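You operate a simulated robot arm through the tools that you are given. There is no shell and no other tool. Be economical: measure what you need, move in short steps, check, and stop when the job is done.

Carry out the task below with a simulated robot arm. There is one attempt and no reset: what you move stays moved.

Task
Tip the grey tub through the funnel into the jar and close the jar.
Fine: put the tub back; the funnel swings aside again. Set down upright: what you pick out.

The check looks at the end state, three seconds after you hand in, the way a careful person would. Anything else that was tipped, shoved, dropped, spilled or broken makes it a failure.

Robot
A 6-joint arm with a two-finger parallel gripper, fixed in place. Base frame: the origin is at the foot of the arm, x ahead of it, y to its left, z up; the work surface is at about z = 0. Units: mm, degrees, N and s.
With the tool pointing down near the work surface it reaches from about 140 to 580 mm from the base axis. Its first joint turns from -66.0 to 66.0 degrees. Payload 2.1 kg.
The TCP is the grasp point between the finger pads, 30 mm short of the fingertips. In the tool frame z runs along the fingers and y along their closing line. The gripper opens to 94 mm. The fingers are 28 mm wide and 10 mm thick; the gripper's body (50 by 96 mm) begins 55 mm behind the TCP.
Orientation is told as [roll, pitch, yaw] about the base's x, y, z axes, in that order, counted from this pose: with the fingers straight down and closing along the base's y, the tool's x points along the base's -x, its y along +y and its z along -z.

Tools
- The arm moves only by the tool jog_arm. Its argument "rows" is one flat list of numbers, 6 for each row, row after row: the shift along the tool's x, y, z in units of 300 mm (1.0 is 300 mm), then the turn, a rotation vector about the tool's x, y, z in units of 90 degrees (1.0 is 90 degrees). In form: [x, y, z, ax, ay, az, x, y, z, ax, ay, az, ...]. A call has 1 to 10 rows; each row is the pose to reach, as a shift and turn from the pose commanded when the call began, along the tool's axes at that moment. "gripper" is the gripper command, from -1 (fully open) to 1 (shut), values between in proportion, set as the call begins (left out, the last holds). A call with a number of a shift or a turn outside -1 to 1 is refused whole. A row lasts 0.2 s, in which the tool goes at most 50 mm and 8.6 degrees; a call with a longer step from one row to the next is refused whole, and so is a gripper value outside its range. A pose out of reach is approached as far as the arm can. The call stops where the force on the tool passes 40 N (or 10 N more than at its start, if that is more) or the arm is blocked; 0.2 s more then pass. The fingers move at their own pace (about 72 mm/s each) and stop on an object; they squeeze with about 22 N. The grip force told is the motor's: it shows also when the fingers shut on nothing. Time passes only in rows, and 0.2 s behind the last, so rows that repeat a pose let the fingers close. It gives the time, the measured TCP pose, the force on the tool (base axes), the opening and the grip force at its end, in the units of the frame above (readings bear some noise), with the torque about the TCP (base axes, N m) and any sound that the robot's microphone picked up.
- Cameras (640 x 400 px; columns grow to the right, rows downward): "scene" is fixed at [57.3, -367.4, 494.2]; the picture's right is [0.78, -0.63, 0.00], its down [-0.30, -0.37, -0.88] and it looks along [0.55, 0.68, -0.48] (base axes); focal length 214 px, centre (320, 200). "wrist" rides on the gripper at [76, 14, -103] in the tool frame; the picture's right is [-0.18, 0.98, 0.00], its down [-0.75, -0.14, -0.64] and it looks along [-0.63, -0.12, 0.77] (tool axes); focal length 243 px, centre (320, 200). There is no depth. A picture from a camera that has moved, and an enlarged one, comes with that camera's place and axes in the base frame and with its lens.
- grab_frame(camera): a new picture of that camera. No time passes.
- close_up(camera, box): a new picture of the part [left, top, right, bottom] of that camera's present view, enlarged. No time passes.
- job_done(): hands the job in; it is judged then, once.

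Work in short steps. Places have to be worked out from the pictures, the camera data and where the tool is seen: move nearer, look again, correct. Check each grasp and each placing, and mend what went wrong. You have 120 turns and 64 pictures in all, those below and enlarged ones among them. Open the gripper and draw the arm clear of the work before you hand the job in, unless the task says otherwise; then end with one line.

The tools are called after "Emit:" as name(argument=value, ...) on one line, values as JSON. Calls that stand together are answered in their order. jog_arm: Moves the arm, as the interface text tells. Its arguments: {"type":"object","properties":{"rows":{"type":"array","items":{"type":"number"}},"gripper":{"type":"number"}},"required":["rows"]} The other tools are called the same way: grab_frame (camera) takes a picture; close_up (camera, box) takes an enlarged picture of a part of a camera's view; job_done () hands the job in.

At the start:

```text
clock: 0.0
eef_pos: [336.9, -122.6, 434.9]
tool_rot: [0.0, 0.1, 0.0]
force: [-0.6, -0.4, 0.0]
moment: [-0.02, 0.02, 0.0]
opening: 94.1
finger_force: 0.0
```

scene: 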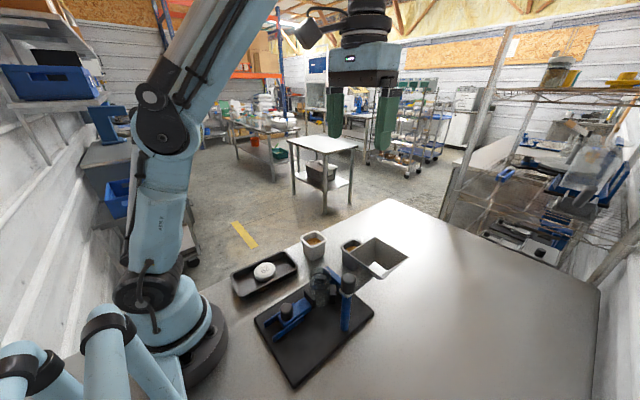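
wrist: 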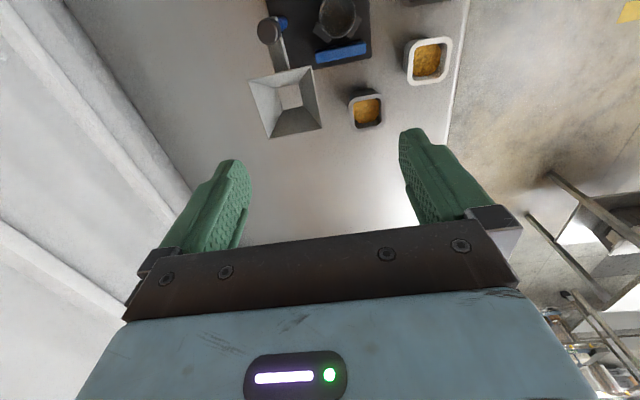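

I see a black stand with a funnel on a swing arm, a jar, two tubs and a tray with a lid. I take enlarged views to identify them.

Emit:
close_up(camera="scene", box=[220, 210, 420, 390])

Emit:
close_up(camera="wrist", box=[230, 0, 480, 150])

```text
2.22 times, centred on (320, 300) of scene
camera zoom: at [57.3, -367.4, 494.2], right [0.78, -0.63, 0.0], down [-0.3, -0.37, -0.88], along [0.55, 0.68, -0.48], focal length 477 px, centre (320, -22)
```

zoom: 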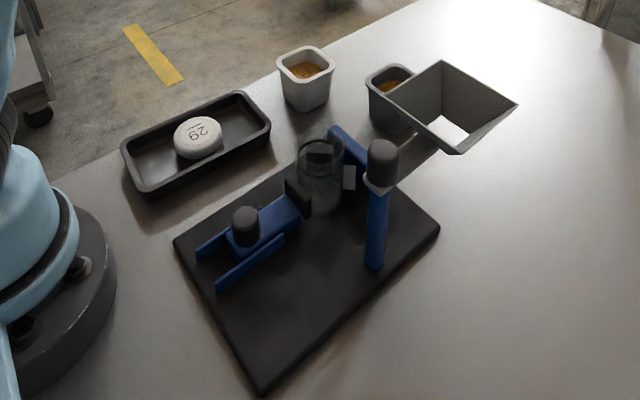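

```text
2.56 times, centred on (355, 75) of wrist
camera zoom: at [259.5, -107.8, 537.5], right [0.18, 0.98, 0.0], down [0.75, -0.14, 0.64], along [0.63, -0.12, -0.77], focal length 621 px, centre (230, 520)
```

zoom: 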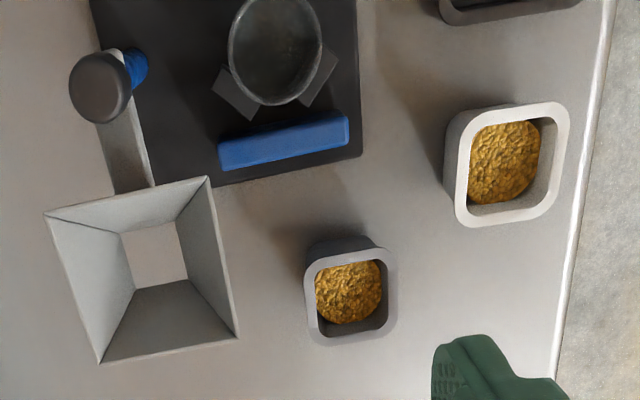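

The grey tub is near (452,-48), the jar near (286,-88), the post near (281,-177) and the funnel near (374,-179). I look closer at the clamp, jar, and lid.

Emit:
close_up(camera="scene", box=[265, 255, 365, 340])

Emit:
jog_arm(rows=[0.1, 0, 0, 0, 0, 0, 0.2, 0, 0, 0, 0, 0, 0.3, 0, 0, 0, 0, 0, 0.4, 0, 0, 0, 0, 0, 0.5, 0, 0, 0, 0, 0, 0.5, 0, 0, 0, 0, 0])

Emit:
grab_frame(camera="wrist")

```text
4.71 times, centred on (315, 298) of scene
camera zoom: at [57.3, -367.4, 494.2], right [0.78, -0.63, 0.0], down [-0.3, -0.37, -0.88], along [0.55, 0.68, -0.48], focal length 1009 px, centre (344, -259)
```

zoom: 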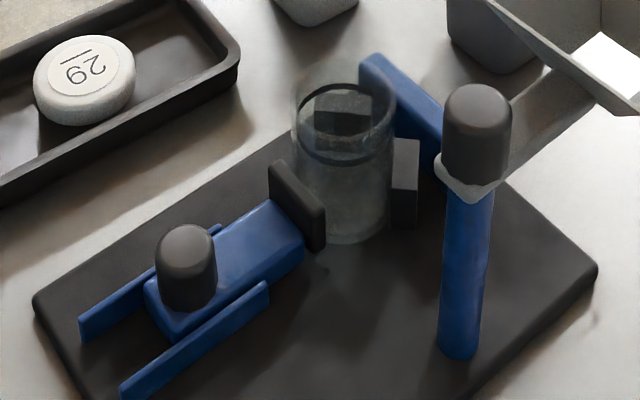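

```text
clock: 1.4
eef_pos: [186.0, -122.1, 435.6]
tool_rot: [0.1, 0.0, 0.0]
force: [-0.7, 0.3, -0.5]
moment: [-0.03, -0.01, 0.01]
opening: 93.9
finger_force: 0.1
```

```text
58 pictures are left
camera wrist: at [109.5, -106.6, 537.0], right [0.18, 0.98, 0.0], down [0.75, -0.14, 0.64], along [0.63, -0.12, -0.77], focal length 243 px, centre (320, 200)
```

wrist: 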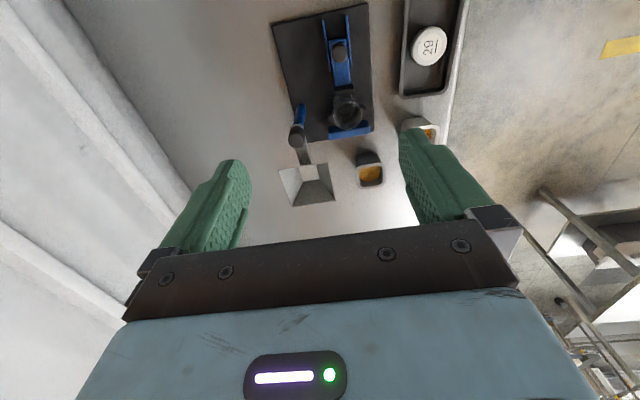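

Emit:
close_up(camera="wrist", box=[270, 0, 380, 69])

Emit:
close_up(camera="wrist", box=[270, 65, 450, 210])

Emit:
close_up(camera="wrist", box=[380, 0, 480, 100])

```text
5.80 times, centred on (325, 34) of wrist
camera zoom: at [109.5, -106.6, 537.0], right [0.18, 0.98, 0.0], down [0.75, -0.14, 0.64], along [0.63, -0.12, -0.77], focal length 1406 px, centre (291, 1159)
```

zoom: 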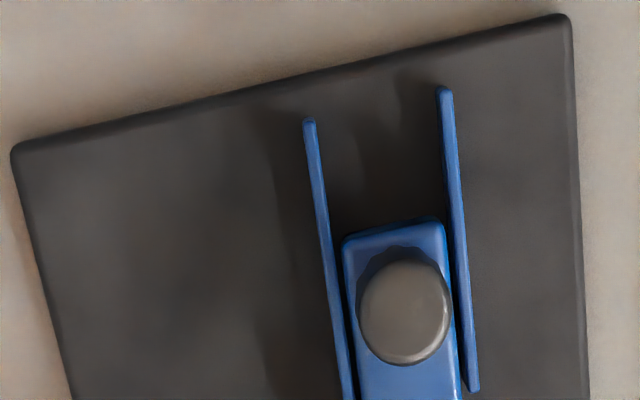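

```text
2.76 times, centred on (360, 138) of wrist
camera zoom: at [109.5, -106.6, 537.0], right [0.18, 0.98, 0.0], down [0.75, -0.14, 0.64], along [0.63, -0.12, -0.77], focal length 669 px, centre (210, 372)
```

zoom: 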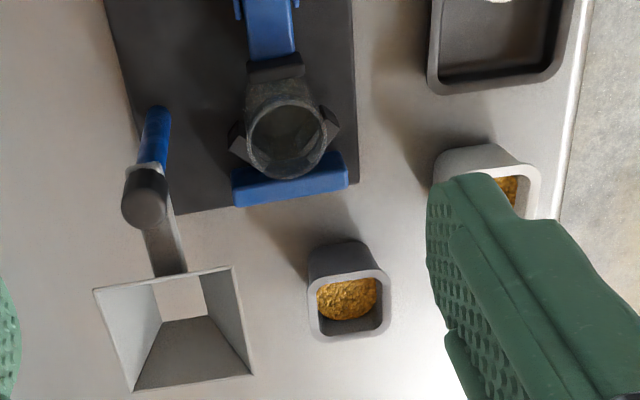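

```text
4.00 times, centred on (430, 50) of wrist
camera zoom: at [109.5, -106.6, 537.0], right [0.18, 0.98, 0.0], down [0.75, -0.14, 0.64], along [0.63, -0.12, -0.77], focal length 970 px, centre (-120, 800)
```

zoom: 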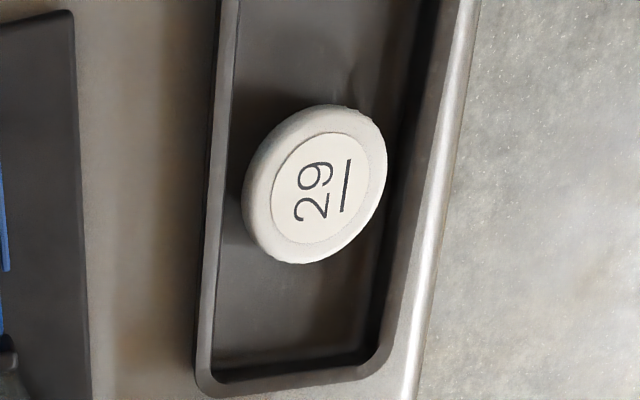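

The funnel's top is a roughly 90 mm square centred at (374,-179), z≈168, on a post at (281,-177), so swinging it 90° counter-clockwise puts it over the jar. I close the gripper and go to the funnel's -y side to push it.

Emit:
jog_arm(rows=[-0.127, -0.088, 0, 0, 0, 0, -0.254, -0.176, 0, 0, 0, 0, -0.38, -0.264, 0, 0, 0, 0, -0.507, -0.352, 0, 0, 0, 0, -0.633, -0.44, 0, 0, 0, 0, -0.633, -0.44, 0.16, 0, 0, 0, -0.633, -0.44, 0.32, 0, 0, 0, -0.633, -0.44, 0.48, 0, 0, 0, -0.633, -0.44, 0.64, 0, 0, 0, -0.633, -0.44, 0.75, 0, 0, 0], gripper=1)

Emit:
grab_frame(camera="scene")

Emit:
grab_frame(camera="wrist")

```text
clock: 3.6
eef_pos: [376.8, -255.6, 208.3]
tool_rot: [0.0, 0.0, 0.0]
force: [0.2, 0.2, 1.2]
moment: [0.02, 0.04, 0.0]
opening: 0.0
finger_force: 21.7
out of reach, approached as far as the arm can: row 4, 5, 6
```

```text
54 pictures are left
```

scene: 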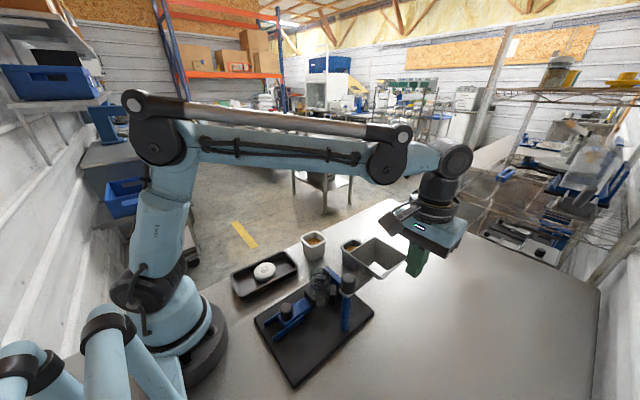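

```text
53 pictures are left
camera wrist: at [299.1, -239.6, 311.1], right [0.18, 0.98, 0.0], down [0.75, -0.14, 0.64], along [0.63, -0.12, -0.77], focal length 243 px, centre (320, 200)
```

wrist: 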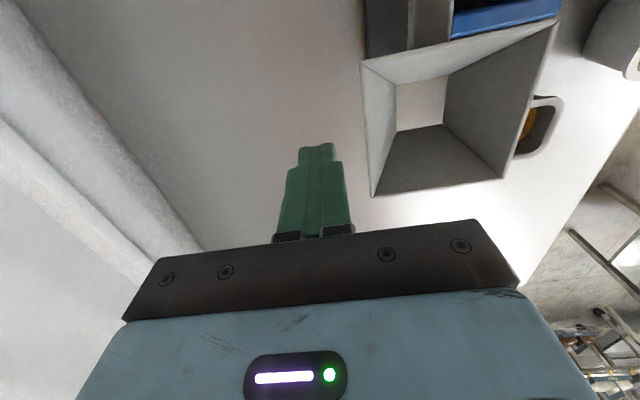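

The closed fingers sit clear beside the funnel. I lower them to rim height and push it along the first 30° of the arc.

Emit:
jog_arm(rows=[0, 0, 0.097, 0, 0, 0, 0, 0.04, 0.097, 0, 0, 0, 0, 0.072, 0.097, 0, 0, 0, -0.018, 0.113, 0.097, 0, 0, 0, -0.038, 0.152, 0.097, 0, 0, 0, -0.048, 0.195, 0.097, 0, 0, 0, -0.058, 0.238, 0.097, 0, 0, 0])

Emit:
grab_frame(camera="scene")

```text
clock: 5.2
eef_pos: [393.8, -184.6, 180.2]
tool_rot: [0.0, 0.0, 0.0]
force: [0.4, 0.9, 0.5]
moment: [0.02, 0.02, 0.02]
opening: 0.0
finger_force: 21.9
```

```text
52 pictures are left
```

scene: 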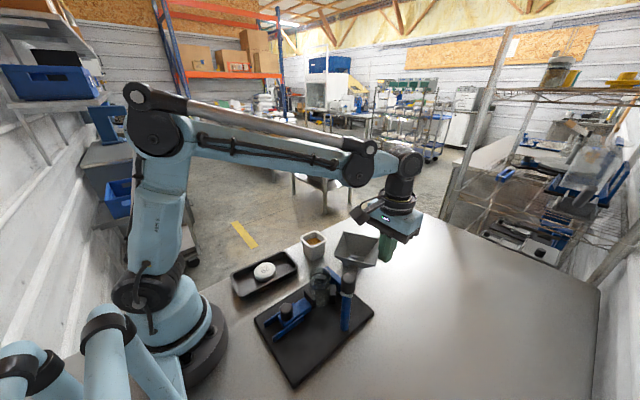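

The funnel swings freely with the push. I continue to about 80°.

Emit:
jog_arm(rows=[0.002, 0.05, 0, 0, 0, 0, 0.003, 0.097, 0, 0, 0, 0, 0.02, 0.143, 0, 0, 0, 0, 0.037, 0.19, 0, 0, 0, 0, 0.067, 0.233, 0, 0, 0, 0, 0.095, 0.273, 0, 0, 0, 0, 0.123, 0.297, 0, 0, 0, 0])

Emit:
close_up(camera="scene", box=[250, 200, 410, 350])

Emit:
grab_frame(camera="wrist")

```text
clock: 6.8
eef_pos: [354.6, -94.3, 180.5]
tool_rot: [-0.1, 0.0, 0.0]
force: [0.0, -0.2, -0.6]
moment: [-0.02, 0.01, 0.0]
opening: 0.1
finger_force: 21.7
```

```text
2.67 times, centred on (330, 275) of scene
camera zoom: at [57.3, -367.4, 494.2], right [0.78, -0.63, 0.0], down [-0.3, -0.37, -0.88], along [0.55, 0.68, -0.48], focal length 572 px, centre (293, 0)
```

zoom: 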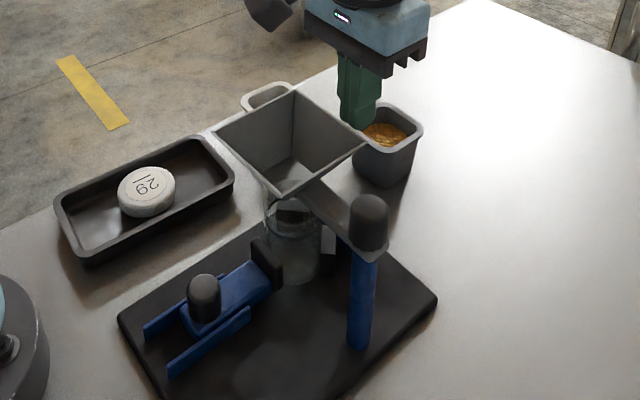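

```text
50 pictures are left
camera wrist: at [278.6, -78.7, 283.1], right [0.18, 0.98, 0.0], down [0.75, -0.14, 0.64], along [0.63, -0.12, -0.77], focal length 243 px, centre (320, 200)
```

wrist: 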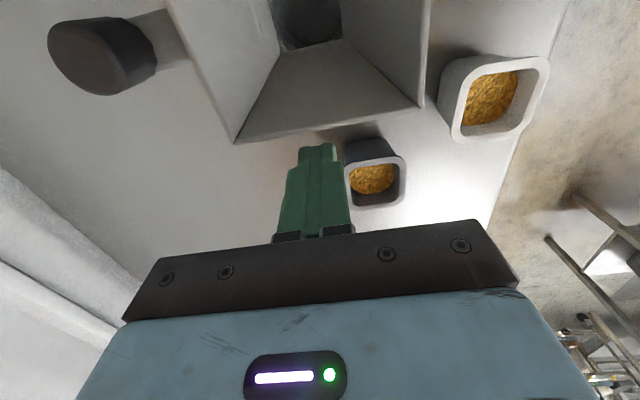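

The funnel already sits squarely over the jar (centre ≈(281,-86)). I lift off and move above the grey tub while yawing the tool +90° so the camera will be on top when I pour.

Emit:
jog_arm(rows=[-0.05, 0, -0.15, 0, 0, 0, -0.1, 0.02, -0.3, 0, 0, 0, -0.15, 0.05, -0.333, 0, 0, -0.095, -0.2, 0.09, -0.333, 0, 0, -0.19, -0.25, 0.12, -0.333, 0, 0, -0.285, -0.31, 0.147, -0.333, 0, 0, -0.38, -0.31, 0.147, -0.333, 0, 0, -0.475, -0.31, 0.147, -0.333, 0, 0, -0.57, -0.31, 0.147, -0.333, 0, 0, -0.665, -0.31, 0.147, -0.333, 0, 0, -0.76], gripper=-1)

Emit:
jog_arm(rows=[0, 0, 0, 0, 0, -0.08, 0, 0, 0, 0, 0, -0.16, 0, 0, 0, 0, 0, -0.24, 0, 0, 0, 0, 0, -0.24])

Emit:
grab_frame(camera="wrist")

Emit:
close_up(camera="scene", box=[250, 120, 490, 350])

```text
clock: 9.0
eef_pos: [449.6, -51.3, 281.2]
tool_rot: [0.0, 0.1, 68.5]
force: [-0.3, 0.5, 0.3]
moment: [0.03, 0.0, 0.03]
opening: 94.0
finger_force: 0.0
```

```text
clock: 10.0
eef_pos: [448.9, -49.2, 280.4]
tool_rot: [0.0, 0.0, 90.1]
force: [0.1, 0.3, 0.7]
moment: [-0.03, -0.01, 0.02]
opening: 93.9
finger_force: 0.0
```

```text
49 pictures are left
camera wrist: at [435.2, -125.6, 383.4], right [-0.98, 0.18, 0.0], down [0.14, 0.75, 0.64], along [0.12, 0.63, -0.77], focal length 243 px, centre (320, 200)
```

wrist: 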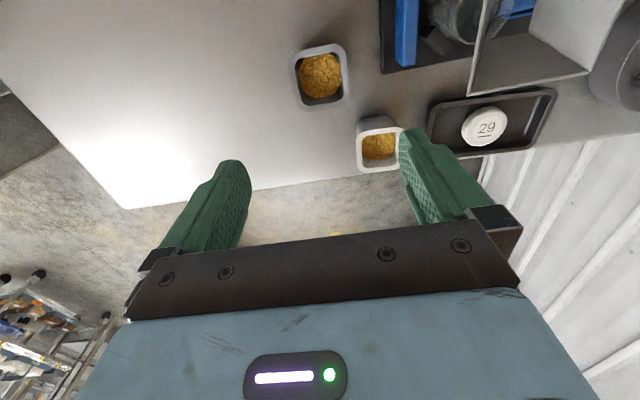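

```text
1.74 times, centred on (370, 235) of scene
camera zoom: at [57.3, -367.4, 494.2], right [0.78, -0.63, 0.0], down [-0.3, -0.37, -0.88], along [0.55, 0.68, -0.48], focal length 373 px, centre (233, 139)
```

zoom: 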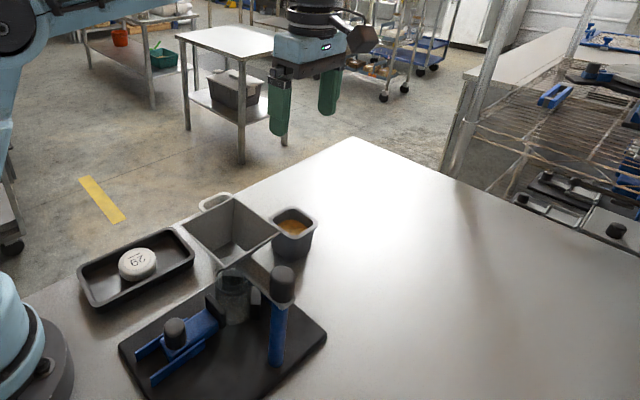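

I zoom to measure the grey tub's exact place and yaw.

Emit:
close_up(camera="wrist", box=[280, 30, 400, 110])

```text
5.00 times, centred on (340, 70) of wrist
camera zoom: at [435.2, -125.6, 383.4], right [-0.98, 0.18, 0.0], down [0.14, 0.75, 0.64], along [0.12, 0.63, -0.77], focal length 1213 px, centre (220, 850)
```

zoom: 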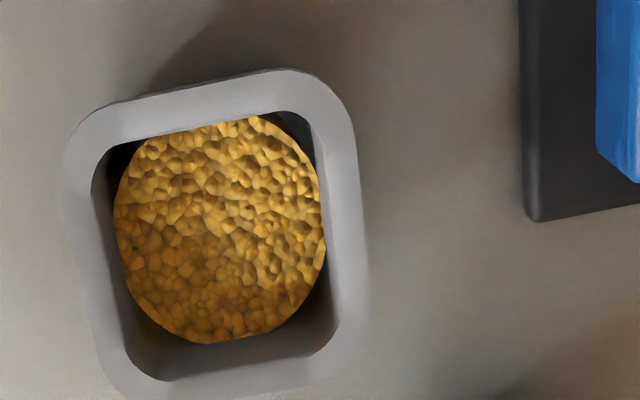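

The grey tub's rim is centred at about (450,-47), aligned with the axes and about 69 mm wide. I descend over it with the fingers open along x.

Emit:
jog_arm(rows=[-0.007, -0.002, 0.14, 0, 0, 0, -0.007, -0.002, 0.28, 0, 0, 0, -0.007, -0.002, 0.42, 0, 0, 0, -0.007, -0.002, 0.55, 0, 0, 0, -0.007, -0.002, 0.62, 0, 0, 0, -0.007, -0.002, 0.62, 0, 0, 0])

Emit:
grab_frame(camera="wrist")

Emit:
close_up(camera="scene", box=[300, 160, 460, 280])

```text
clock: 11.4
eef_pos: [445.8, -48.7, 94.9]
tool_rot: [0.0, 0.0, 90.1]
force: [-0.6, -0.7, -0.1]
moment: [-0.04, 0.0, -0.01]
opening: 93.8
finger_force: 0.1
```

```text
46 pictures are left
camera wrist: at [432.7, -122.7, 197.8], right [-0.98, 0.18, 0.0], down [0.14, 0.75, 0.64], along [0.12, 0.63, -0.77], focal length 243 px, centre (320, 200)
```

wrist: 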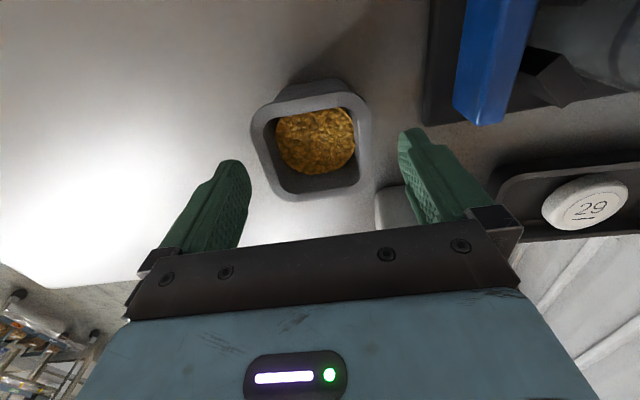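

```text
3.33 times, centred on (380, 220) of scene
camera zoom: at [57.3, -367.4, 494.2], right [0.78, -0.63, 0.0], down [-0.3, -0.37, -0.88], along [0.55, 0.68, -0.48], focal length 715 px, centre (120, 133)
```

zoom: 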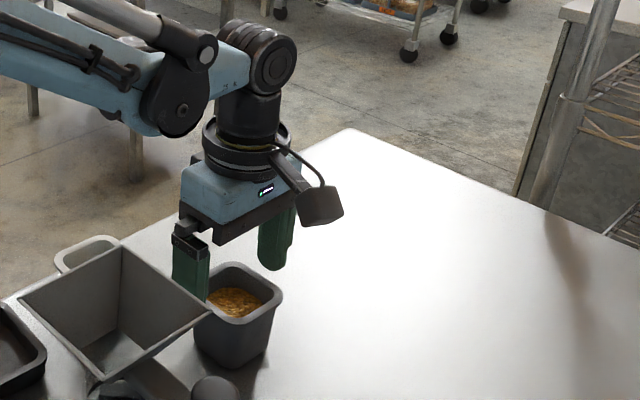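

The tub's rim is centred at (450,-45.5) and the TCP is at about (446.7,-46.7), so I correct by 3 mm in x and 1 mm in y. Then I descend to z≈44 and close.

Emit:
jog_arm(rows=[-0.0033, -0.011, 0.0, 0, 0, 0, -0.0033, -0.011, 0.08, 0, 0, 0, -0.0033, -0.011, 0.13, 0, 0, 0, -0.0033, -0.011, 0.17, 0, 0, 0, -0.0033, -0.011, 0.17, 0, 0, 0])

Emit:
grab_frame(camera="wrist")

```text
clock: 12.6
eef_pos: [451.7, -47.6, 42.9]
tool_rot: [0.0, 0.0, 90.0]
force: [0.7, 0.5, 0.7]
moment: [0.02, 0.01, 0.02]
opening: 93.9
finger_force: 0.0
```

```text
44 pictures are left
camera wrist: at [438.4, -122.5, 145.4], right [-0.98, 0.18, 0.0], down [0.14, 0.75, 0.64], along [0.12, 0.63, -0.77], focal length 243 px, centre (320, 200)
```

wrist: 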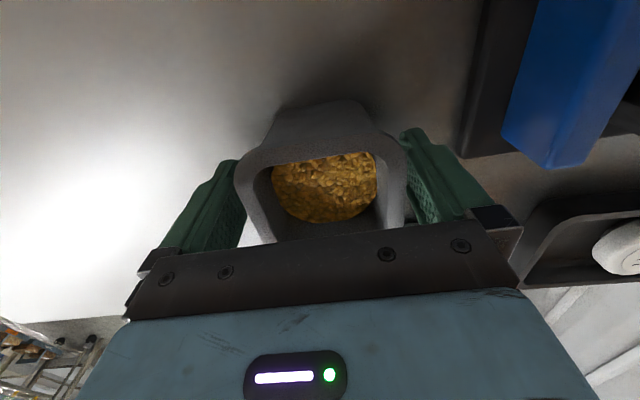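

The tub is between the fingers, roughly centred. I close the gripper.

Emit:
jog_arm(rows=[0, 0, 0, 0, 0, 0, 0, 0, 0, 0, 0, 0, 0, 0, 0, 0, 0, 0], gripper=1)

Emit:
jog_arm(rows=[0, 0, -0.03, 0, 0, 0, 0, 0, -0.08, 0, 0, 0, 0, 0, -0.15, 0, 0, 0])

Emit:
close_up(camera="scene", box=[300, 160, 460, 280])

```text
clock: 13.4
eef_pos: [453.2, -47.1, 42.0]
tool_rot: [0.0, 0.1, 90.1]
force: [0.4, -0.7, 0.5]
moment: [-0.01, 0.0, 0.0]
opening: 65.6
finger_force: 22.0
```

```text
clock: 14.2
eef_pos: [453.7, -47.5, 89.4]
tool_rot: [0.0, 0.1, 90.0]
force: [0.8, 0.1, -1.2]
moment: [0.02, -0.02, 0.02]
opening: 66.0
finger_force: 21.9
```

```text
3.33 times, centred on (380, 220) of scene
camera zoom: at [57.3, -367.4, 494.2], right [0.78, -0.63, 0.0], down [-0.3, -0.37, -0.88], along [0.55, 0.68, -0.48], focal length 715 px, centre (120, 133)
```

zoom: 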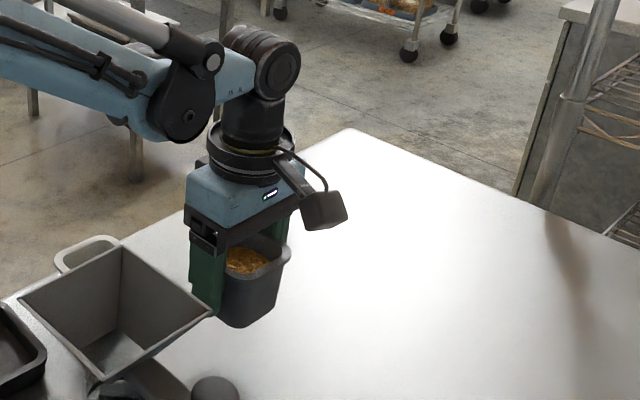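

The tub is held level with its contents inside. I raise it slowly to z≈260, then carry it over to the funnel.

Emit:
jog_arm(rows=[0, 0, -0.05, 0, 0, 0, 0, 0, -0.13, 0, 0, 0, 0, 0, -0.22, 0, 0, 0, 0, 0, -0.31, 0, 0, 0, 0, 0, -0.4, 0, 0, 0, 0, 0, -0.48, 0, 0, 0, 0, 0, -0.54, 0, 0, 0, 0, 0, -0.573, 0, 0, 0])

Emit:
jog_arm(rows=[0.015, 0.03, 0, 0, 0, 0, 0.045, 0.09, 0, 0, 0, 0, 0.085, 0.18, 0, 0, 0, 0, 0.13, 0.27, 0, 0, 0, 0, 0.173, 0.36, 0, 0, 0, 0, 0.215, 0.45, 0, 0, 0, 0, 0.25, 0.52, 0, 0, 0, 0, 0.27, 0.56, 0, 0, 0, 0, 0.273, 0.573, 0, 0, 0, 0])

Emit:
close_up(camera="scene", box=[220, 130, 460, 350])

Emit:
grab_frame(camera="wrist")

```text
clock: 16.0
eef_pos: [453.0, -47.1, 260.9]
tool_rot: [0.0, -0.1, 90.0]
force: [-0.4, 0.7, -1.4]
moment: [0.0, 0.0, 0.0]
opening: 65.8
finger_force: 21.8
```

```text
clock: 18.0
eef_pos: [281.8, -129.6, 260.8]
tool_rot: [0.0, 0.0, 89.9]
force: [-0.3, -0.1, -1.4]
moment: [-0.01, 0.02, -0.01]
opening: 66.0
finger_force: 21.8
```

```text
1.82 times, centred on (340, 240) of scene
camera zoom: at [57.3, -367.4, 494.2], right [0.78, -0.63, 0.0], down [-0.3, -0.37, -0.88], along [0.55, 0.68, -0.48], focal length 390 px, centre (284, 127)
```

zoom: 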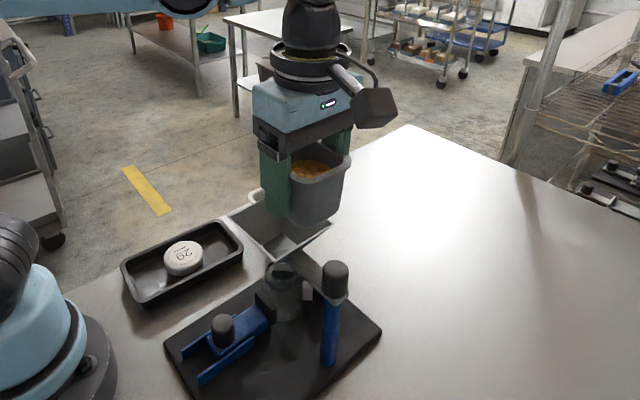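

```text
41 pictures are left
camera wrist: at [267.1, -204.9, 363.3], right [-0.98, 0.18, 0.0], down [0.14, 0.75, 0.64], along [0.12, 0.63, -0.77], focal length 243 px, centre (320, 200)
```

wrist: 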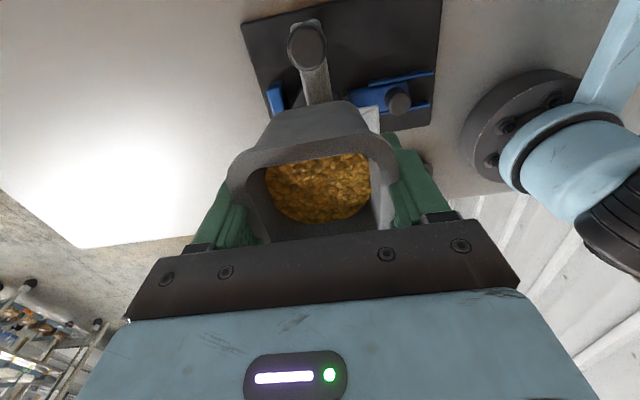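

The tub is over the funnel's -y side with the mouth to turn toward +y. I tilt in stages, first to about 42°.

Emit:
jog_arm(rows=[0, 0, 0.015, 0, 0.094, 0, 0, 0, 0.03, 0, 0.188, 0, 0, 0, 0.045, 0, 0.282, 0, 0, 0, 0.06, 0, 0.376, 0, 0, 0, 0.067, 0, 0.44, 0])

Emit:
grab_frame(camera="wrist")

Emit:
close_up(camera="scene", box=[220, 130, 460, 350])

```text
clock: 19.2
eef_pos: [282.7, -130.3, 239.6]
tool_rot: [0.0, 39.8, 90.0]
force: [-0.1, 0.7, -1.9]
moment: [0.0, 0.02, 0.01]
opening: 65.9
finger_force: 21.9
```

```text
40 pictures are left
camera wrist: at [266.8, -121.6, 368.1], right [-0.98, 0.14, -0.12], down [0.14, 0.99, 0.01], along [0.12, -0.01, -0.99], focal length 243 px, centre (320, 200)
```

wrist: 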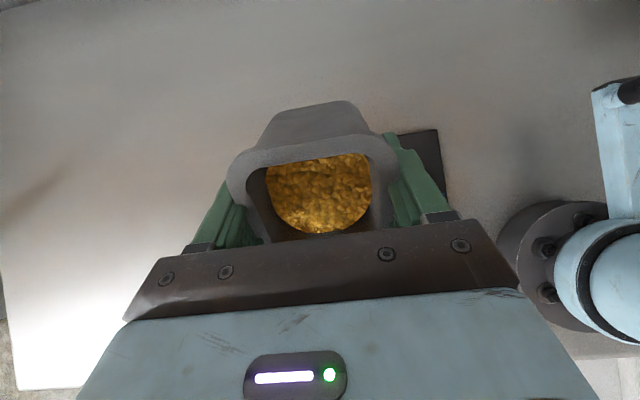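

```text
1.82 times, centred on (340, 240) of scene
camera zoom: at [57.3, -367.4, 494.2], right [0.78, -0.63, 0.0], down [-0.3, -0.37, -0.88], along [0.55, 0.68, -0.48], focal length 390 px, centre (284, 127)
```

zoom: 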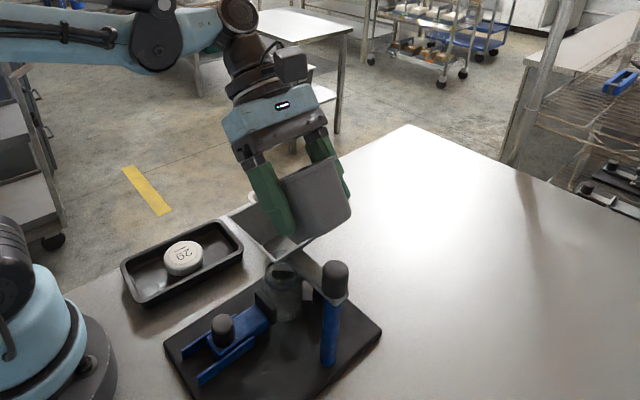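

Nothing spilled yet. I tilt on to about 65° with the lip kept over the funnel centre.

Emit:
jog_arm(rows=[-0.016, 0, 0.003, 0, 0.07, 0, -0.03, 0, 0.006, 0, 0.14, 0, -0.04, 0, 0.008, 0, 0.21, 0, -0.048, 0, 0.009, 0, 0.282, 0, -0.048, 0, 0.009, 0, 0.282, 0, -0.048, 0, 0.009, 0, 0.282, 0])

Emit:
grab_frame(camera="wrist")

Emit:
close_up(camera="scene", box=[220, 130, 460, 350])

```text
clock: 20.6
eef_pos: [281.6, -119.4, 228.0]
tool_rot: [0.0, 65.0, 90.0]
force: [-0.1, 0.0, -2.1]
moment: [0.02, 0.01, -0.02]
opening: 66.0
finger_force: 22.0
```

```text
38 pictures are left
camera wrist: at [266.5, -57.9, 341.8], right [-0.98, 0.08, -0.17], down [0.14, 0.9, -0.41], along [0.12, -0.43, -0.9], focal length 243 px, centre (320, 200)
```

wrist: 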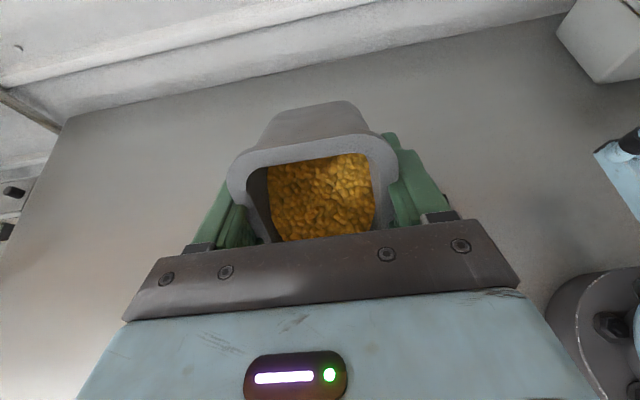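

```text
1.82 times, centred on (340, 240) of scene
camera zoom: at [57.3, -367.4, 494.2], right [0.78, -0.63, 0.0], down [-0.3, -0.37, -0.88], along [0.55, 0.68, -0.48], focal length 390 px, centre (284, 127)
```

zoom: 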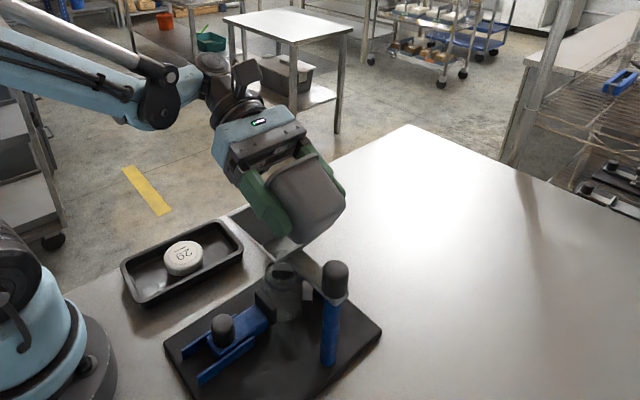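

Contents are sliding to the lip. I continue slowly to 90°.

Emit:
jog_arm(rows=[0.002, 0, -0.01, 0, 0.05, 0, 0.003, 0, -0.02, 0, 0.1, 0, 0.004, 0, -0.03, 0, 0.15, 0, 0.005, 0, -0.04, 0, 0.2, 0, 0.006, 0, -0.05, 0, 0.25, 0, 0.006, 0, -0.05, 0, 0.278, 0, 0.006, 0, -0.05, 0, 0.278, 0, 0.006, 0, -0.05, 0, 0.278, 0, 0.006, 0, -0.05, 0, 0.278, 0])

Emit:
grab_frame(camera="wrist")

Emit:
close_up(camera="scene", box=[220, 130, 460, 350])

```text
clock: 22.6
eef_pos: [280.3, -107.2, 236.7]
tool_rot: [-167.2, 90.1, -77.1]
force: [0.4, -0.1, -1.8]
moment: [-0.03, 0.03, 0.03]
opening: 65.7
finger_force: 22.0
```

```text
36 pictures are left
camera wrist: at [266.7, -3.0, 313.5], right [-0.98, 0.0, -0.18], down [0.14, 0.64, -0.75], along [0.12, -0.77, -0.63], focal length 243 px, centre (320, 200)
```

wrist: 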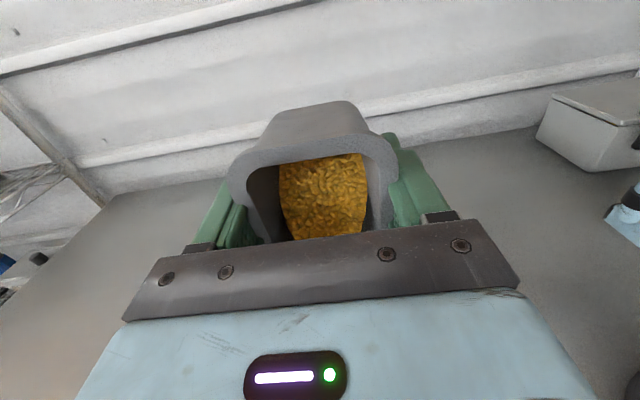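

```text
1.82 times, centred on (340, 240) of scene
camera zoom: at [57.3, -367.4, 494.2], right [0.78, -0.63, 0.0], down [-0.3, -0.37, -0.88], along [0.55, 0.68, -0.48], focal length 390 px, centre (284, 127)
```

zoom: 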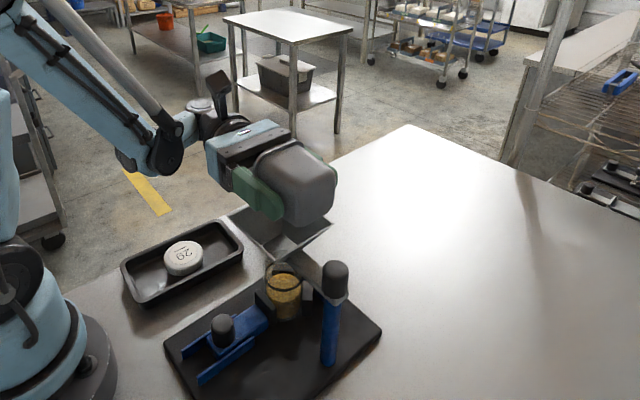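

The jar is filling with no visible spill. I continue slowly to 120°.

Emit:
jog_arm(rows=[0.002, 0, -0.01, 0, 0.05, 0, 0.004, 0, -0.02, 0, 0.1, 0, 0.006, 0, -0.03, 0, 0.15, 0, 0.008, 0, -0.04, 0, 0.2, 0, 0.01, 0, -0.05, 0, 0.25, 0, 0.01, 0, -0.056, 0, 0.3, 0, 0.01, 0, -0.063, 0, 0.333, 0, 0.01, 0, -0.063, 0, 0.333, 0, 0.01, 0, -0.063, 0, 0.333, 0])

Emit:
grab_frame(camera="wrist")

Emit:
close_up(camera="scene", box=[220, 130, 460, 350])

```text
clock: 24.6
eef_pos: [298.5, -83.9, 261.3]
tool_rot: [-180.0, 60.0, -90.0]
force: [0.9, 0.5, -0.1]
moment: [0.03, -0.01, 0.0]
opening: 65.5
finger_force: 22.2
out of reach, approached as far as the arm can: row 5, 6, 7, 8, 9
```

```text
34 pictures are left
camera wrist: at [283.8, 44.1, 277.0], right [-0.98, -0.09, -0.16], down [0.14, 0.18, -0.97], along [0.12, -0.98, -0.16], focal length 243 px, centre (320, 200)
```

wrist: 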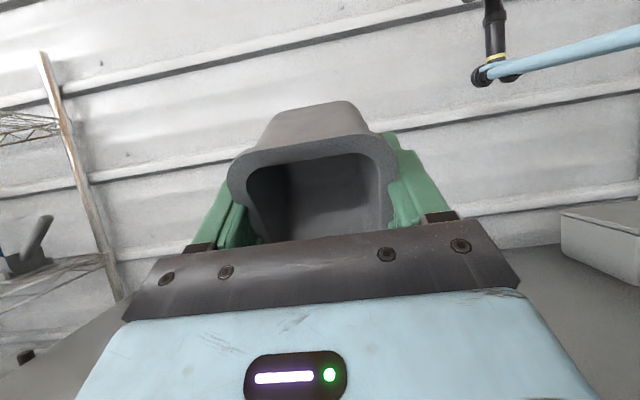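

```text
1.82 times, centred on (340, 240) of scene
camera zoom: at [57.3, -367.4, 494.2], right [0.78, -0.63, 0.0], down [-0.3, -0.37, -0.88], along [0.55, 0.68, -0.48], focal length 390 px, centre (284, 127)
```

zoom: 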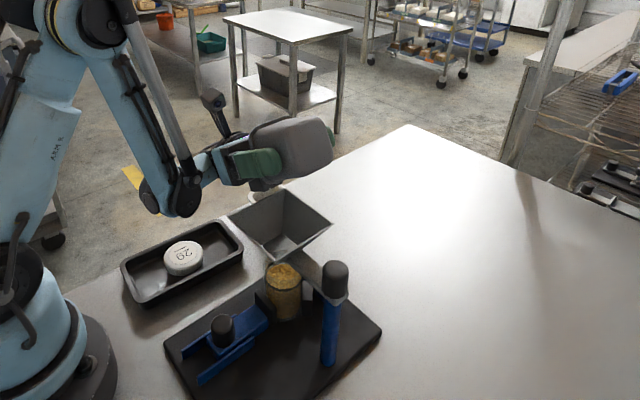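

The tub is empty and the jar is full. I check for spilled grains and anything left in the funnel.

Emit:
close_up(camera="scene", box=[290, 225, 370, 300])

```text
5.33 times, centred on (330, 262) of scene
camera zoom: at [57.3, -367.4, 494.2], right [0.78, -0.63, 0.0], down [-0.3, -0.37, -0.88], along [0.55, 0.68, -0.48], focal length 1144 px, centre (267, -133)
```

zoom: 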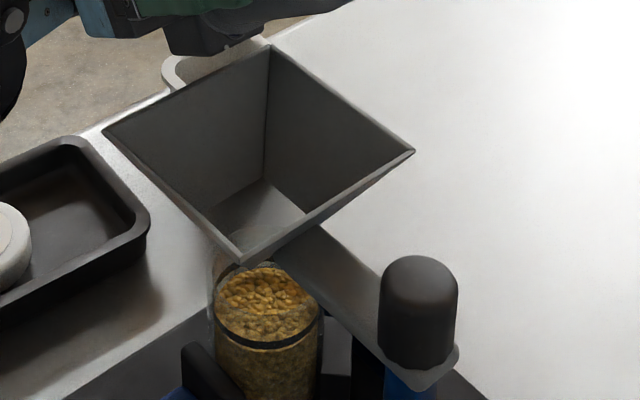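

No spill and the funnel is empty. I rotate the tub back, rising a little, first to 90°.

Emit:
jog_arm(rows=[0.006, 0, 0.018, 0, -0.07, 0, 0.012, 0, 0.036, 0, -0.14, 0, 0.018, 0, 0.054, 0, -0.21, 0, 0.022, 0, 0.072, 0, -0.28, 0, 0.026, 0, 0.088, 0, -0.333, 0, 0.026, 0, 0.088, 0, -0.333, 0])

```text
clock: 26.0
eef_pos: [298.0, -103.2, 281.3]
tool_rot: [-20.2, 89.9, 69.8]
force: [-0.1, -0.1, -0.6]
moment: [0.04, 0.03, 0.02]
opening: 65.5
finger_force: 22.5
```

I keep rotating the tub back toward upright.

Emit:
jog_arm(rows=[0.006, 0, 0.018, 0, -0.09, 0, 0.012, 0, 0.036, 0, -0.18, 0, 0.018, 0, 0.054, 0, -0.27, 0, 0.024, 0, 0.072, 0, -0.36, 0, 0.03, 0, 0.09, 0, -0.45, 0, 0.03, 0, 0.09, 0, -0.54, 0, 0.03, 0, 0.09, 0, -0.63, 0, 0.03, 0, 0.09, 0, -0.72, 0, 0.03, 0, 0.09, 0, -0.81, 0, 0.03, 0, 0.09, 0, -0.9, 0])

Emit:
jog_arm(rows=[0, 0, 0, 0, -0.05, 0, 0, 0, 0, 0, -0.1, 0, 0, 0, 0, 0, -0.1, 0])

```text
clock: 28.2
eef_pos: [298.2, -129.0, 289.3]
tool_rot: [0.0, 8.8, 90.1]
force: [0.4, -0.4, -0.5]
moment: [-0.01, 0.0, -0.04]
opening: 65.8
finger_force: 21.8
```

```text
clock: 29.0
eef_pos: [296.9, -130.6, 290.2]
tool_rot: [0.0, -0.1, 90.1]
force: [-1.0, 0.1, 0.5]
moment: [-0.02, 0.0, 0.01]
opening: 65.4
finger_force: 21.4
```

The tub is upright. I carry it back above its original place at (452.5,-47.3) and lower part-way.

Emit:
jog_arm(rows=[-0.055, -0.103, 0, 0, 0, 0, -0.11, -0.207, 0, 0, 0, 0, -0.166, -0.31, 0, 0, 0, 0, -0.22, -0.414, 0, 0, 0, 0, -0.277, -0.517, 0, 0, 0, 0, -0.277, -0.517, 0.15, 0, 0, 0, -0.277, -0.517, 0.3, 0, 0, 0, -0.277, -0.517, 0.45, 0, 0, 0, -0.277, -0.517, 0.6, 0, 0, 0, -0.277, -0.517, 0.7, 0, 0, 0])

Emit:
close_up(camera="scene", box=[300, 160, 460, 280])

```text
clock: 31.2
eef_pos: [454.0, -46.0, 78.8]
tool_rot: [-0.1, 0.0, 89.9]
force: [-0.5, 0.3, 0.5]
moment: [0.01, 0.01, 0.03]
opening: 65.5
finger_force: 21.8
```

```text
3.33 times, centred on (380, 220) of scene
camera zoom: at [57.3, -367.4, 494.2], right [0.78, -0.63, 0.0], down [-0.3, -0.37, -0.88], along [0.55, 0.68, -0.48], focal length 715 px, centre (120, 133)
```

zoom: 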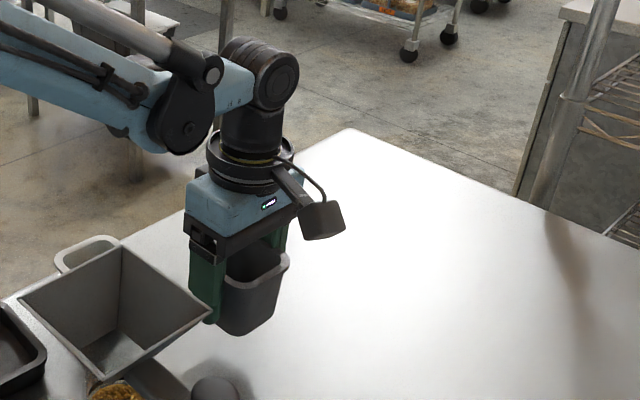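

I lower the tub gently to the table at the original height.

Emit:
jog_arm(rows=[0, 0, 0.05, 0, 0, 0, 0, 0, 0.09, 0, 0, 0, 0, 0, 0.107, 0, 0, 0, 0, 0, 0.114, 0, 0, 0, 0, 0, 0.119, 0, 0, 0, 0, 0, 0.119, 0, 0, 0])

```text
clock: 32.6
eef_pos: [451.8, -46.5, 44.6]
tool_rot: [0.0, 0.1, 90.0]
force: [1.1, -0.4, -0.8]
moment: [-0.01, 0.01, 0.0]
opening: 65.6
finger_force: 21.8
```

No contact yet; I lower another 2–3 mm.

Emit:
jog_arm(rows=[0, 0, 0.004, 0, 0, 0, 0, 0, 0.008, 0, 0, 0, 0, 0, 0.008, 0, 0, 0])

```text
clock: 33.4
eef_pos: [452.6, -46.9, 42.5]
tool_rot: [0.0, 0.0, 90.0]
force: [-4.1, -2.3, 15.3]
moment: [0.01, -0.02, -0.01]
opening: 65.6
finger_force: 22.2
```

Contact is felt (15 N). I open and rise straight up.

Emit:
jog_arm(rows=[0, 0, -0.002, 0, 0, 0, 0, 0, -0.002, 0, 0, 0, 0, 0, -0.002, 0, 0, 0], gripper=-1)

Emit:
jog_arm(rows=[0, 0, -0.05, 0, 0, 0, 0, 0, -0.15, 0, 0, 0, 0, 0, -0.3, 0, 0, 0, 0, 0, -0.45, 0, 0, 0, 0, 0, -0.6, 0, 0, 0, 0, 0, -0.75, 0, 0, 0])

Emit:
close_up(camera="scene", box=[250, 180, 450, 320])

```text
clock: 34.2
eef_pos: [453.9, -45.8, 42.9]
tool_rot: [0.0, 0.0, 90.0]
force: [0.7, -0.4, 0.6]
moment: [-0.03, -0.01, -0.03]
opening: 94.1
finger_force: 0.1
```

```text
clock: 35.6
eef_pos: [451.2, -46.5, 266.7]
tool_rot: [0.0, -0.1, 90.0]
force: [-0.2, 0.3, -0.2]
moment: [0.02, -0.01, 0.0]
opening: 94.2
finger_force: 0.1
```

```text
2.86 times, centred on (350, 250) of scene
camera zoom: at [57.3, -367.4, 494.2], right [0.78, -0.63, 0.0], down [-0.3, -0.37, -0.88], along [0.55, 0.68, -0.48], focal length 613 px, centre (234, 57)
```

zoom: 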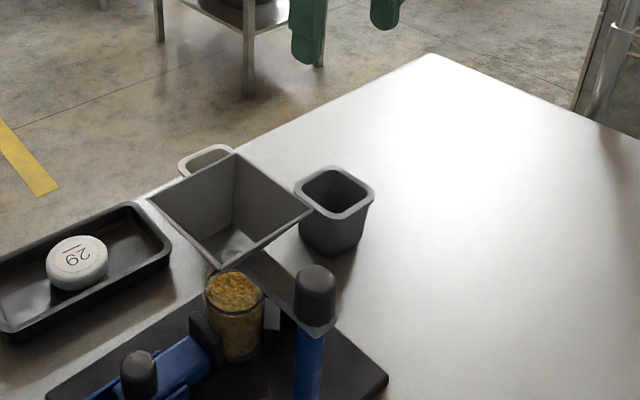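

The tub stands back in place. I close the fingers and move to the funnel's -x side to swing it back.

Emit:
jog_arm(rows=[0.02, 0.137, 0, 0, 0, 0, 0.04, 0.274, 0, 0, 0, 0, 0.06, 0.41, 0, 0, 0, 0, 0.08, 0.55, 0, 0, 0, 0, 0.1, 0.69, 0, 0, 0, 0, 0.118, 0.823, 0, 0, 0, 0, 0.118, 0.823, 0.1, 0, 0, 0, 0.118, 0.823, 0.2, 0, 0, 0, 0.118, 0.823, 0.287, 0, 0, 0, 0.118, 0.823, 0.287, 0, 0, 0], gripper=1)

Emit:
grab_frame(camera="wrist")

```text
clock: 37.8
eef_pos: [206.4, -84.6, 179.0]
tool_rot: [0.0, 0.0, 90.0]
force: [-0.9, 0.0, 0.9]
moment: [-0.02, 0.02, 0.01]
opening: 0.0
finger_force: 22.2
```

```text
29 pictures are left
camera wrist: at [192.0, -158.5, 282.4], right [-0.98, 0.18, 0.0], down [0.14, 0.75, 0.64], along [0.12, 0.63, -0.77], focal length 243 px, centre (320, 200)
```

wrist: 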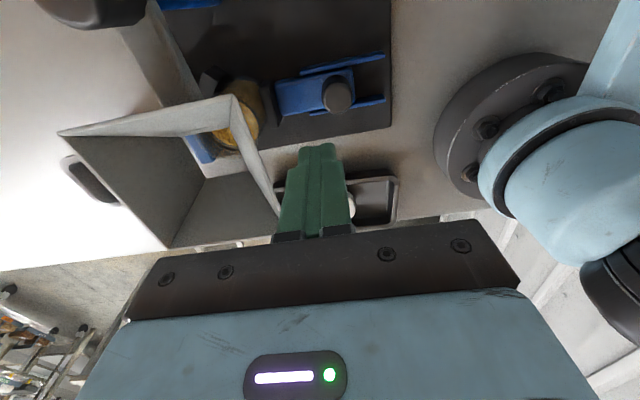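

The fingers are clear beside the -x face. I push the funnel clockwise along the reverse arc.

Emit:
jog_arm(rows=[-0.005, -0.063, 0, 0, 0, 0, -0.025, -0.103, 0, 0, 0, 0, -0.045, -0.142, 0, 0, 0, 0, -0.058, -0.187, 0, 0, 0, 0, -0.065, -0.23, 0, 0, 0, 0, -0.065, -0.28, 0, 0, 0, 0, -0.062, -0.327, 0, 0, 0, 0, -0.048, -0.373, 0, 0, 0, 0, -0.028, -0.42, 0, 0, 0, 0])

Emit:
jog_arm(rows=[0.028, -0.042, 0, 0, 0, 0, 0.058, -0.083, 0, 0, 0, 0, 0.1, -0.115, 0, 0, 0, 0, 0.135, -0.143, 0, 0, 0, 0])

Emit:
close_up(camera="scene", box=[230, 180, 450, 350])

```text
clock: 39.8
eef_pos: [331.2, -73.4, 180.6]
tool_rot: [0.1, 0.1, 90.0]
force: [-0.2, 0.6, 0.3]
moment: [0.01, -0.01, -0.01]
opening: 0.0
finger_force: 22.3
```

```text
clock: 40.8
eef_pos: [376.4, -114.2, 181.5]
tool_rot: [0.1, 0.0, 89.9]
force: [-0.5, 0.4, 0.2]
moment: [0.01, 0.02, 0.02]
opening: 0.0
finger_force: 21.7
```

```text
2.35 times, centred on (340, 265) of scene
camera zoom: at [57.3, -367.4, 494.2], right [0.78, -0.63, 0.0], down [-0.3, -0.37, -0.88], along [0.55, 0.68, -0.48], focal length 505 px, centre (273, 47)
```

zoom: 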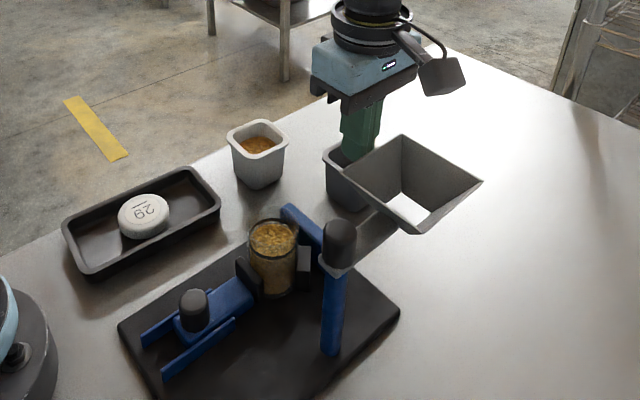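

The funnel is back aside and the jar stands filled. I lift off and look at the jar and clamp from above.

Emit:
jog_arm(rows=[-0.02, 0, 0, 0, 0, 0, -0.02, 0, -0.15, 0, 0, 0, -0.02, 0, -0.3, 0, 0, 0, -0.03, 0.13, -0.3, 0, 0, 0, -0.04, 0.25, -0.3, 0, 0, 0, -0.04, 0.25, -0.3, 0, 0, 0], gripper=-1)

Emit:
close_up(camera="wrist", box=[240, 30, 440, 155])

```text
clock: 42.2
eef_pos: [299.3, -103.2, 270.2]
tool_rot: [-0.1, 0.0, 90.0]
force: [-0.1, -0.6, 0.2]
moment: [0.0, 0.02, -0.01]
opening: 94.1
finger_force: 0.0
```

```text
3.20 times, centred on (340, 92) of wrist
camera zoom: at [284.1, -177.7, 372.5], right [-0.98, 0.18, 0.0], down [0.14, 0.75, 0.64], along [0.12, 0.63, -0.77], focal length 776 px, centre (256, 544)
```

zoom: 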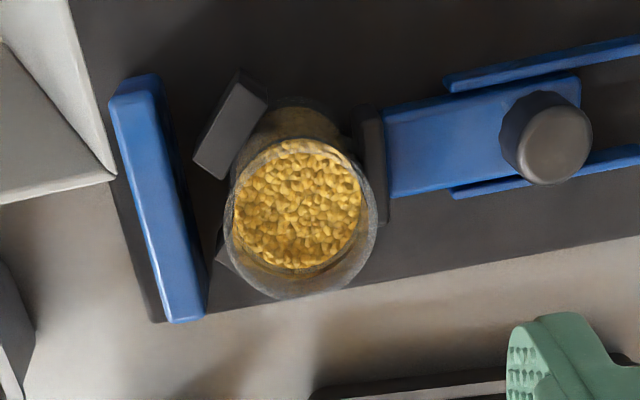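

The jar's rim is centred near (284,-86). I check from the side whether the clamp jaw touches the jar, and look at the lid.

Emit:
close_up(camera="scene", box=[285, 265, 355, 315])

Emit:
jog_arm(rows=[-0.1, 0.07, 0, 0, 0, 0, -0.2, 0.14, 0, 0, 0, 0, -0.3, 0.21, 0, 0, 0, 0, -0.4, 0.28, 0, 0, 0, 0, -0.45, 0.293, 0, 0, 0, 0, -0.45, 0.293, 0, 0, 0, 0])

Emit:
close_up(camera="wrist", box=[240, 30, 440, 155])

```text
8.00 times, centred on (320, 290) of scene
camera zoom: at [57.3, -367.4, 494.2], right [0.78, -0.63, 0.0], down [-0.3, -0.37, -0.88], along [0.55, 0.68, -0.48], focal length 1716 px, centre (320, -520)
```

zoom: 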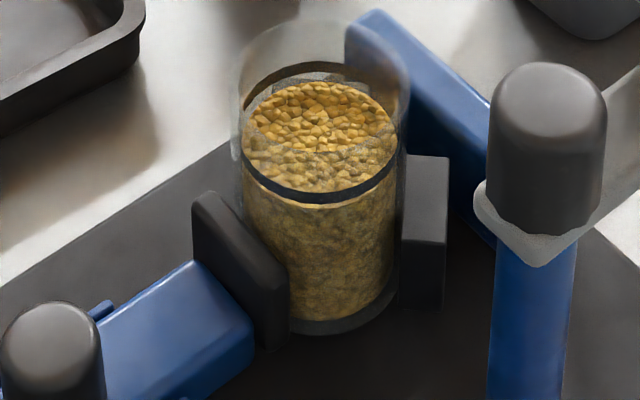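

```text
clock: 43.6
eef_pos: [211.7, 32.4, 272.2]
tool_rot: [0.0, 0.1, 90.0]
force: [0.3, 0.4, 0.0]
moment: [0.01, -0.04, -0.01]
opening: 94.0
finger_force: 0.0
```

```text
3.20 times, centred on (340, 92) of wrist
camera zoom: at [197.5, -42.4, 374.7], right [-0.98, 0.18, 0.0], down [0.14, 0.75, 0.64], along [0.12, 0.63, -0.77], focal length 776 px, centre (256, 544)
```

zoom: 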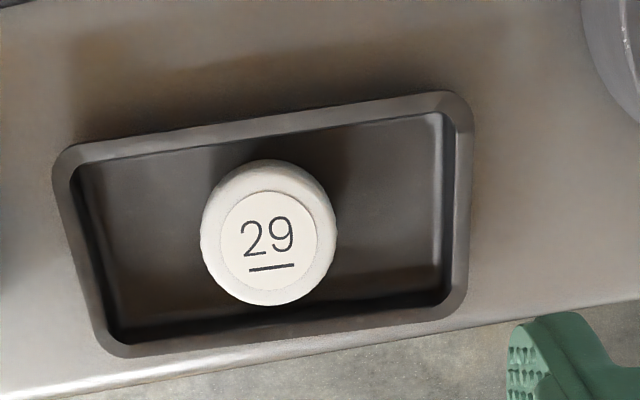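

The jaw is against the jar. The lid is about 61 mm wide, centred at about (214,77) with its top at z≈25, and gripping it along x fits inside the tray. I go above it and look again.

Emit:
jog_arm(rows=[-0.08, -0.009, 0, 0, 0, 0, -0.147, -0.009, 0, 0, 0, 0, -0.147, -0.009, 0.15, 0, 0, 0, -0.147, -0.009, 0.3, 0, 0, 0, -0.147, -0.009, 0.45, 0, 0, 0, -0.147, -0.009, 0.57, 0, 0, 0, -0.147, -0.009, 0.57, 0, 0, 0])

Emit:
grab_frame(camera="wrist")

```text
clock: 45.2
eef_pos: [215.5, 76.3, 99.5]
tool_rot: [0.0, 0.1, 90.0]
force: [-0.5, 0.2, -0.5]
moment: [0.02, -0.04, -0.02]
opening: 94.2
finger_force: 0.0
```

```text
24 pictures are left
camera wrist: at [200.5, 1.6, 202.7], right [-0.98, 0.18, 0.0], down [0.14, 0.75, 0.64], along [0.12, 0.63, -0.77], focal length 243 px, centre (320, 200)
```

wrist: 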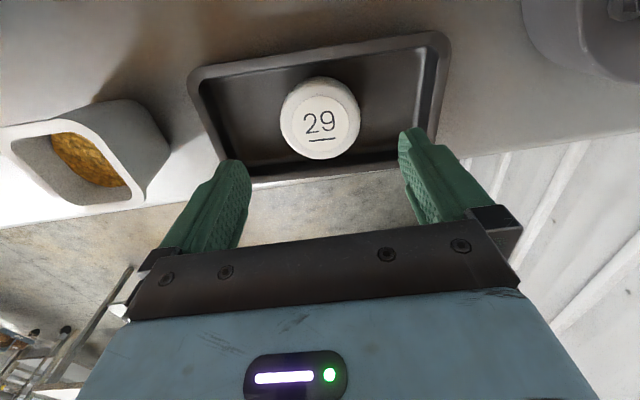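

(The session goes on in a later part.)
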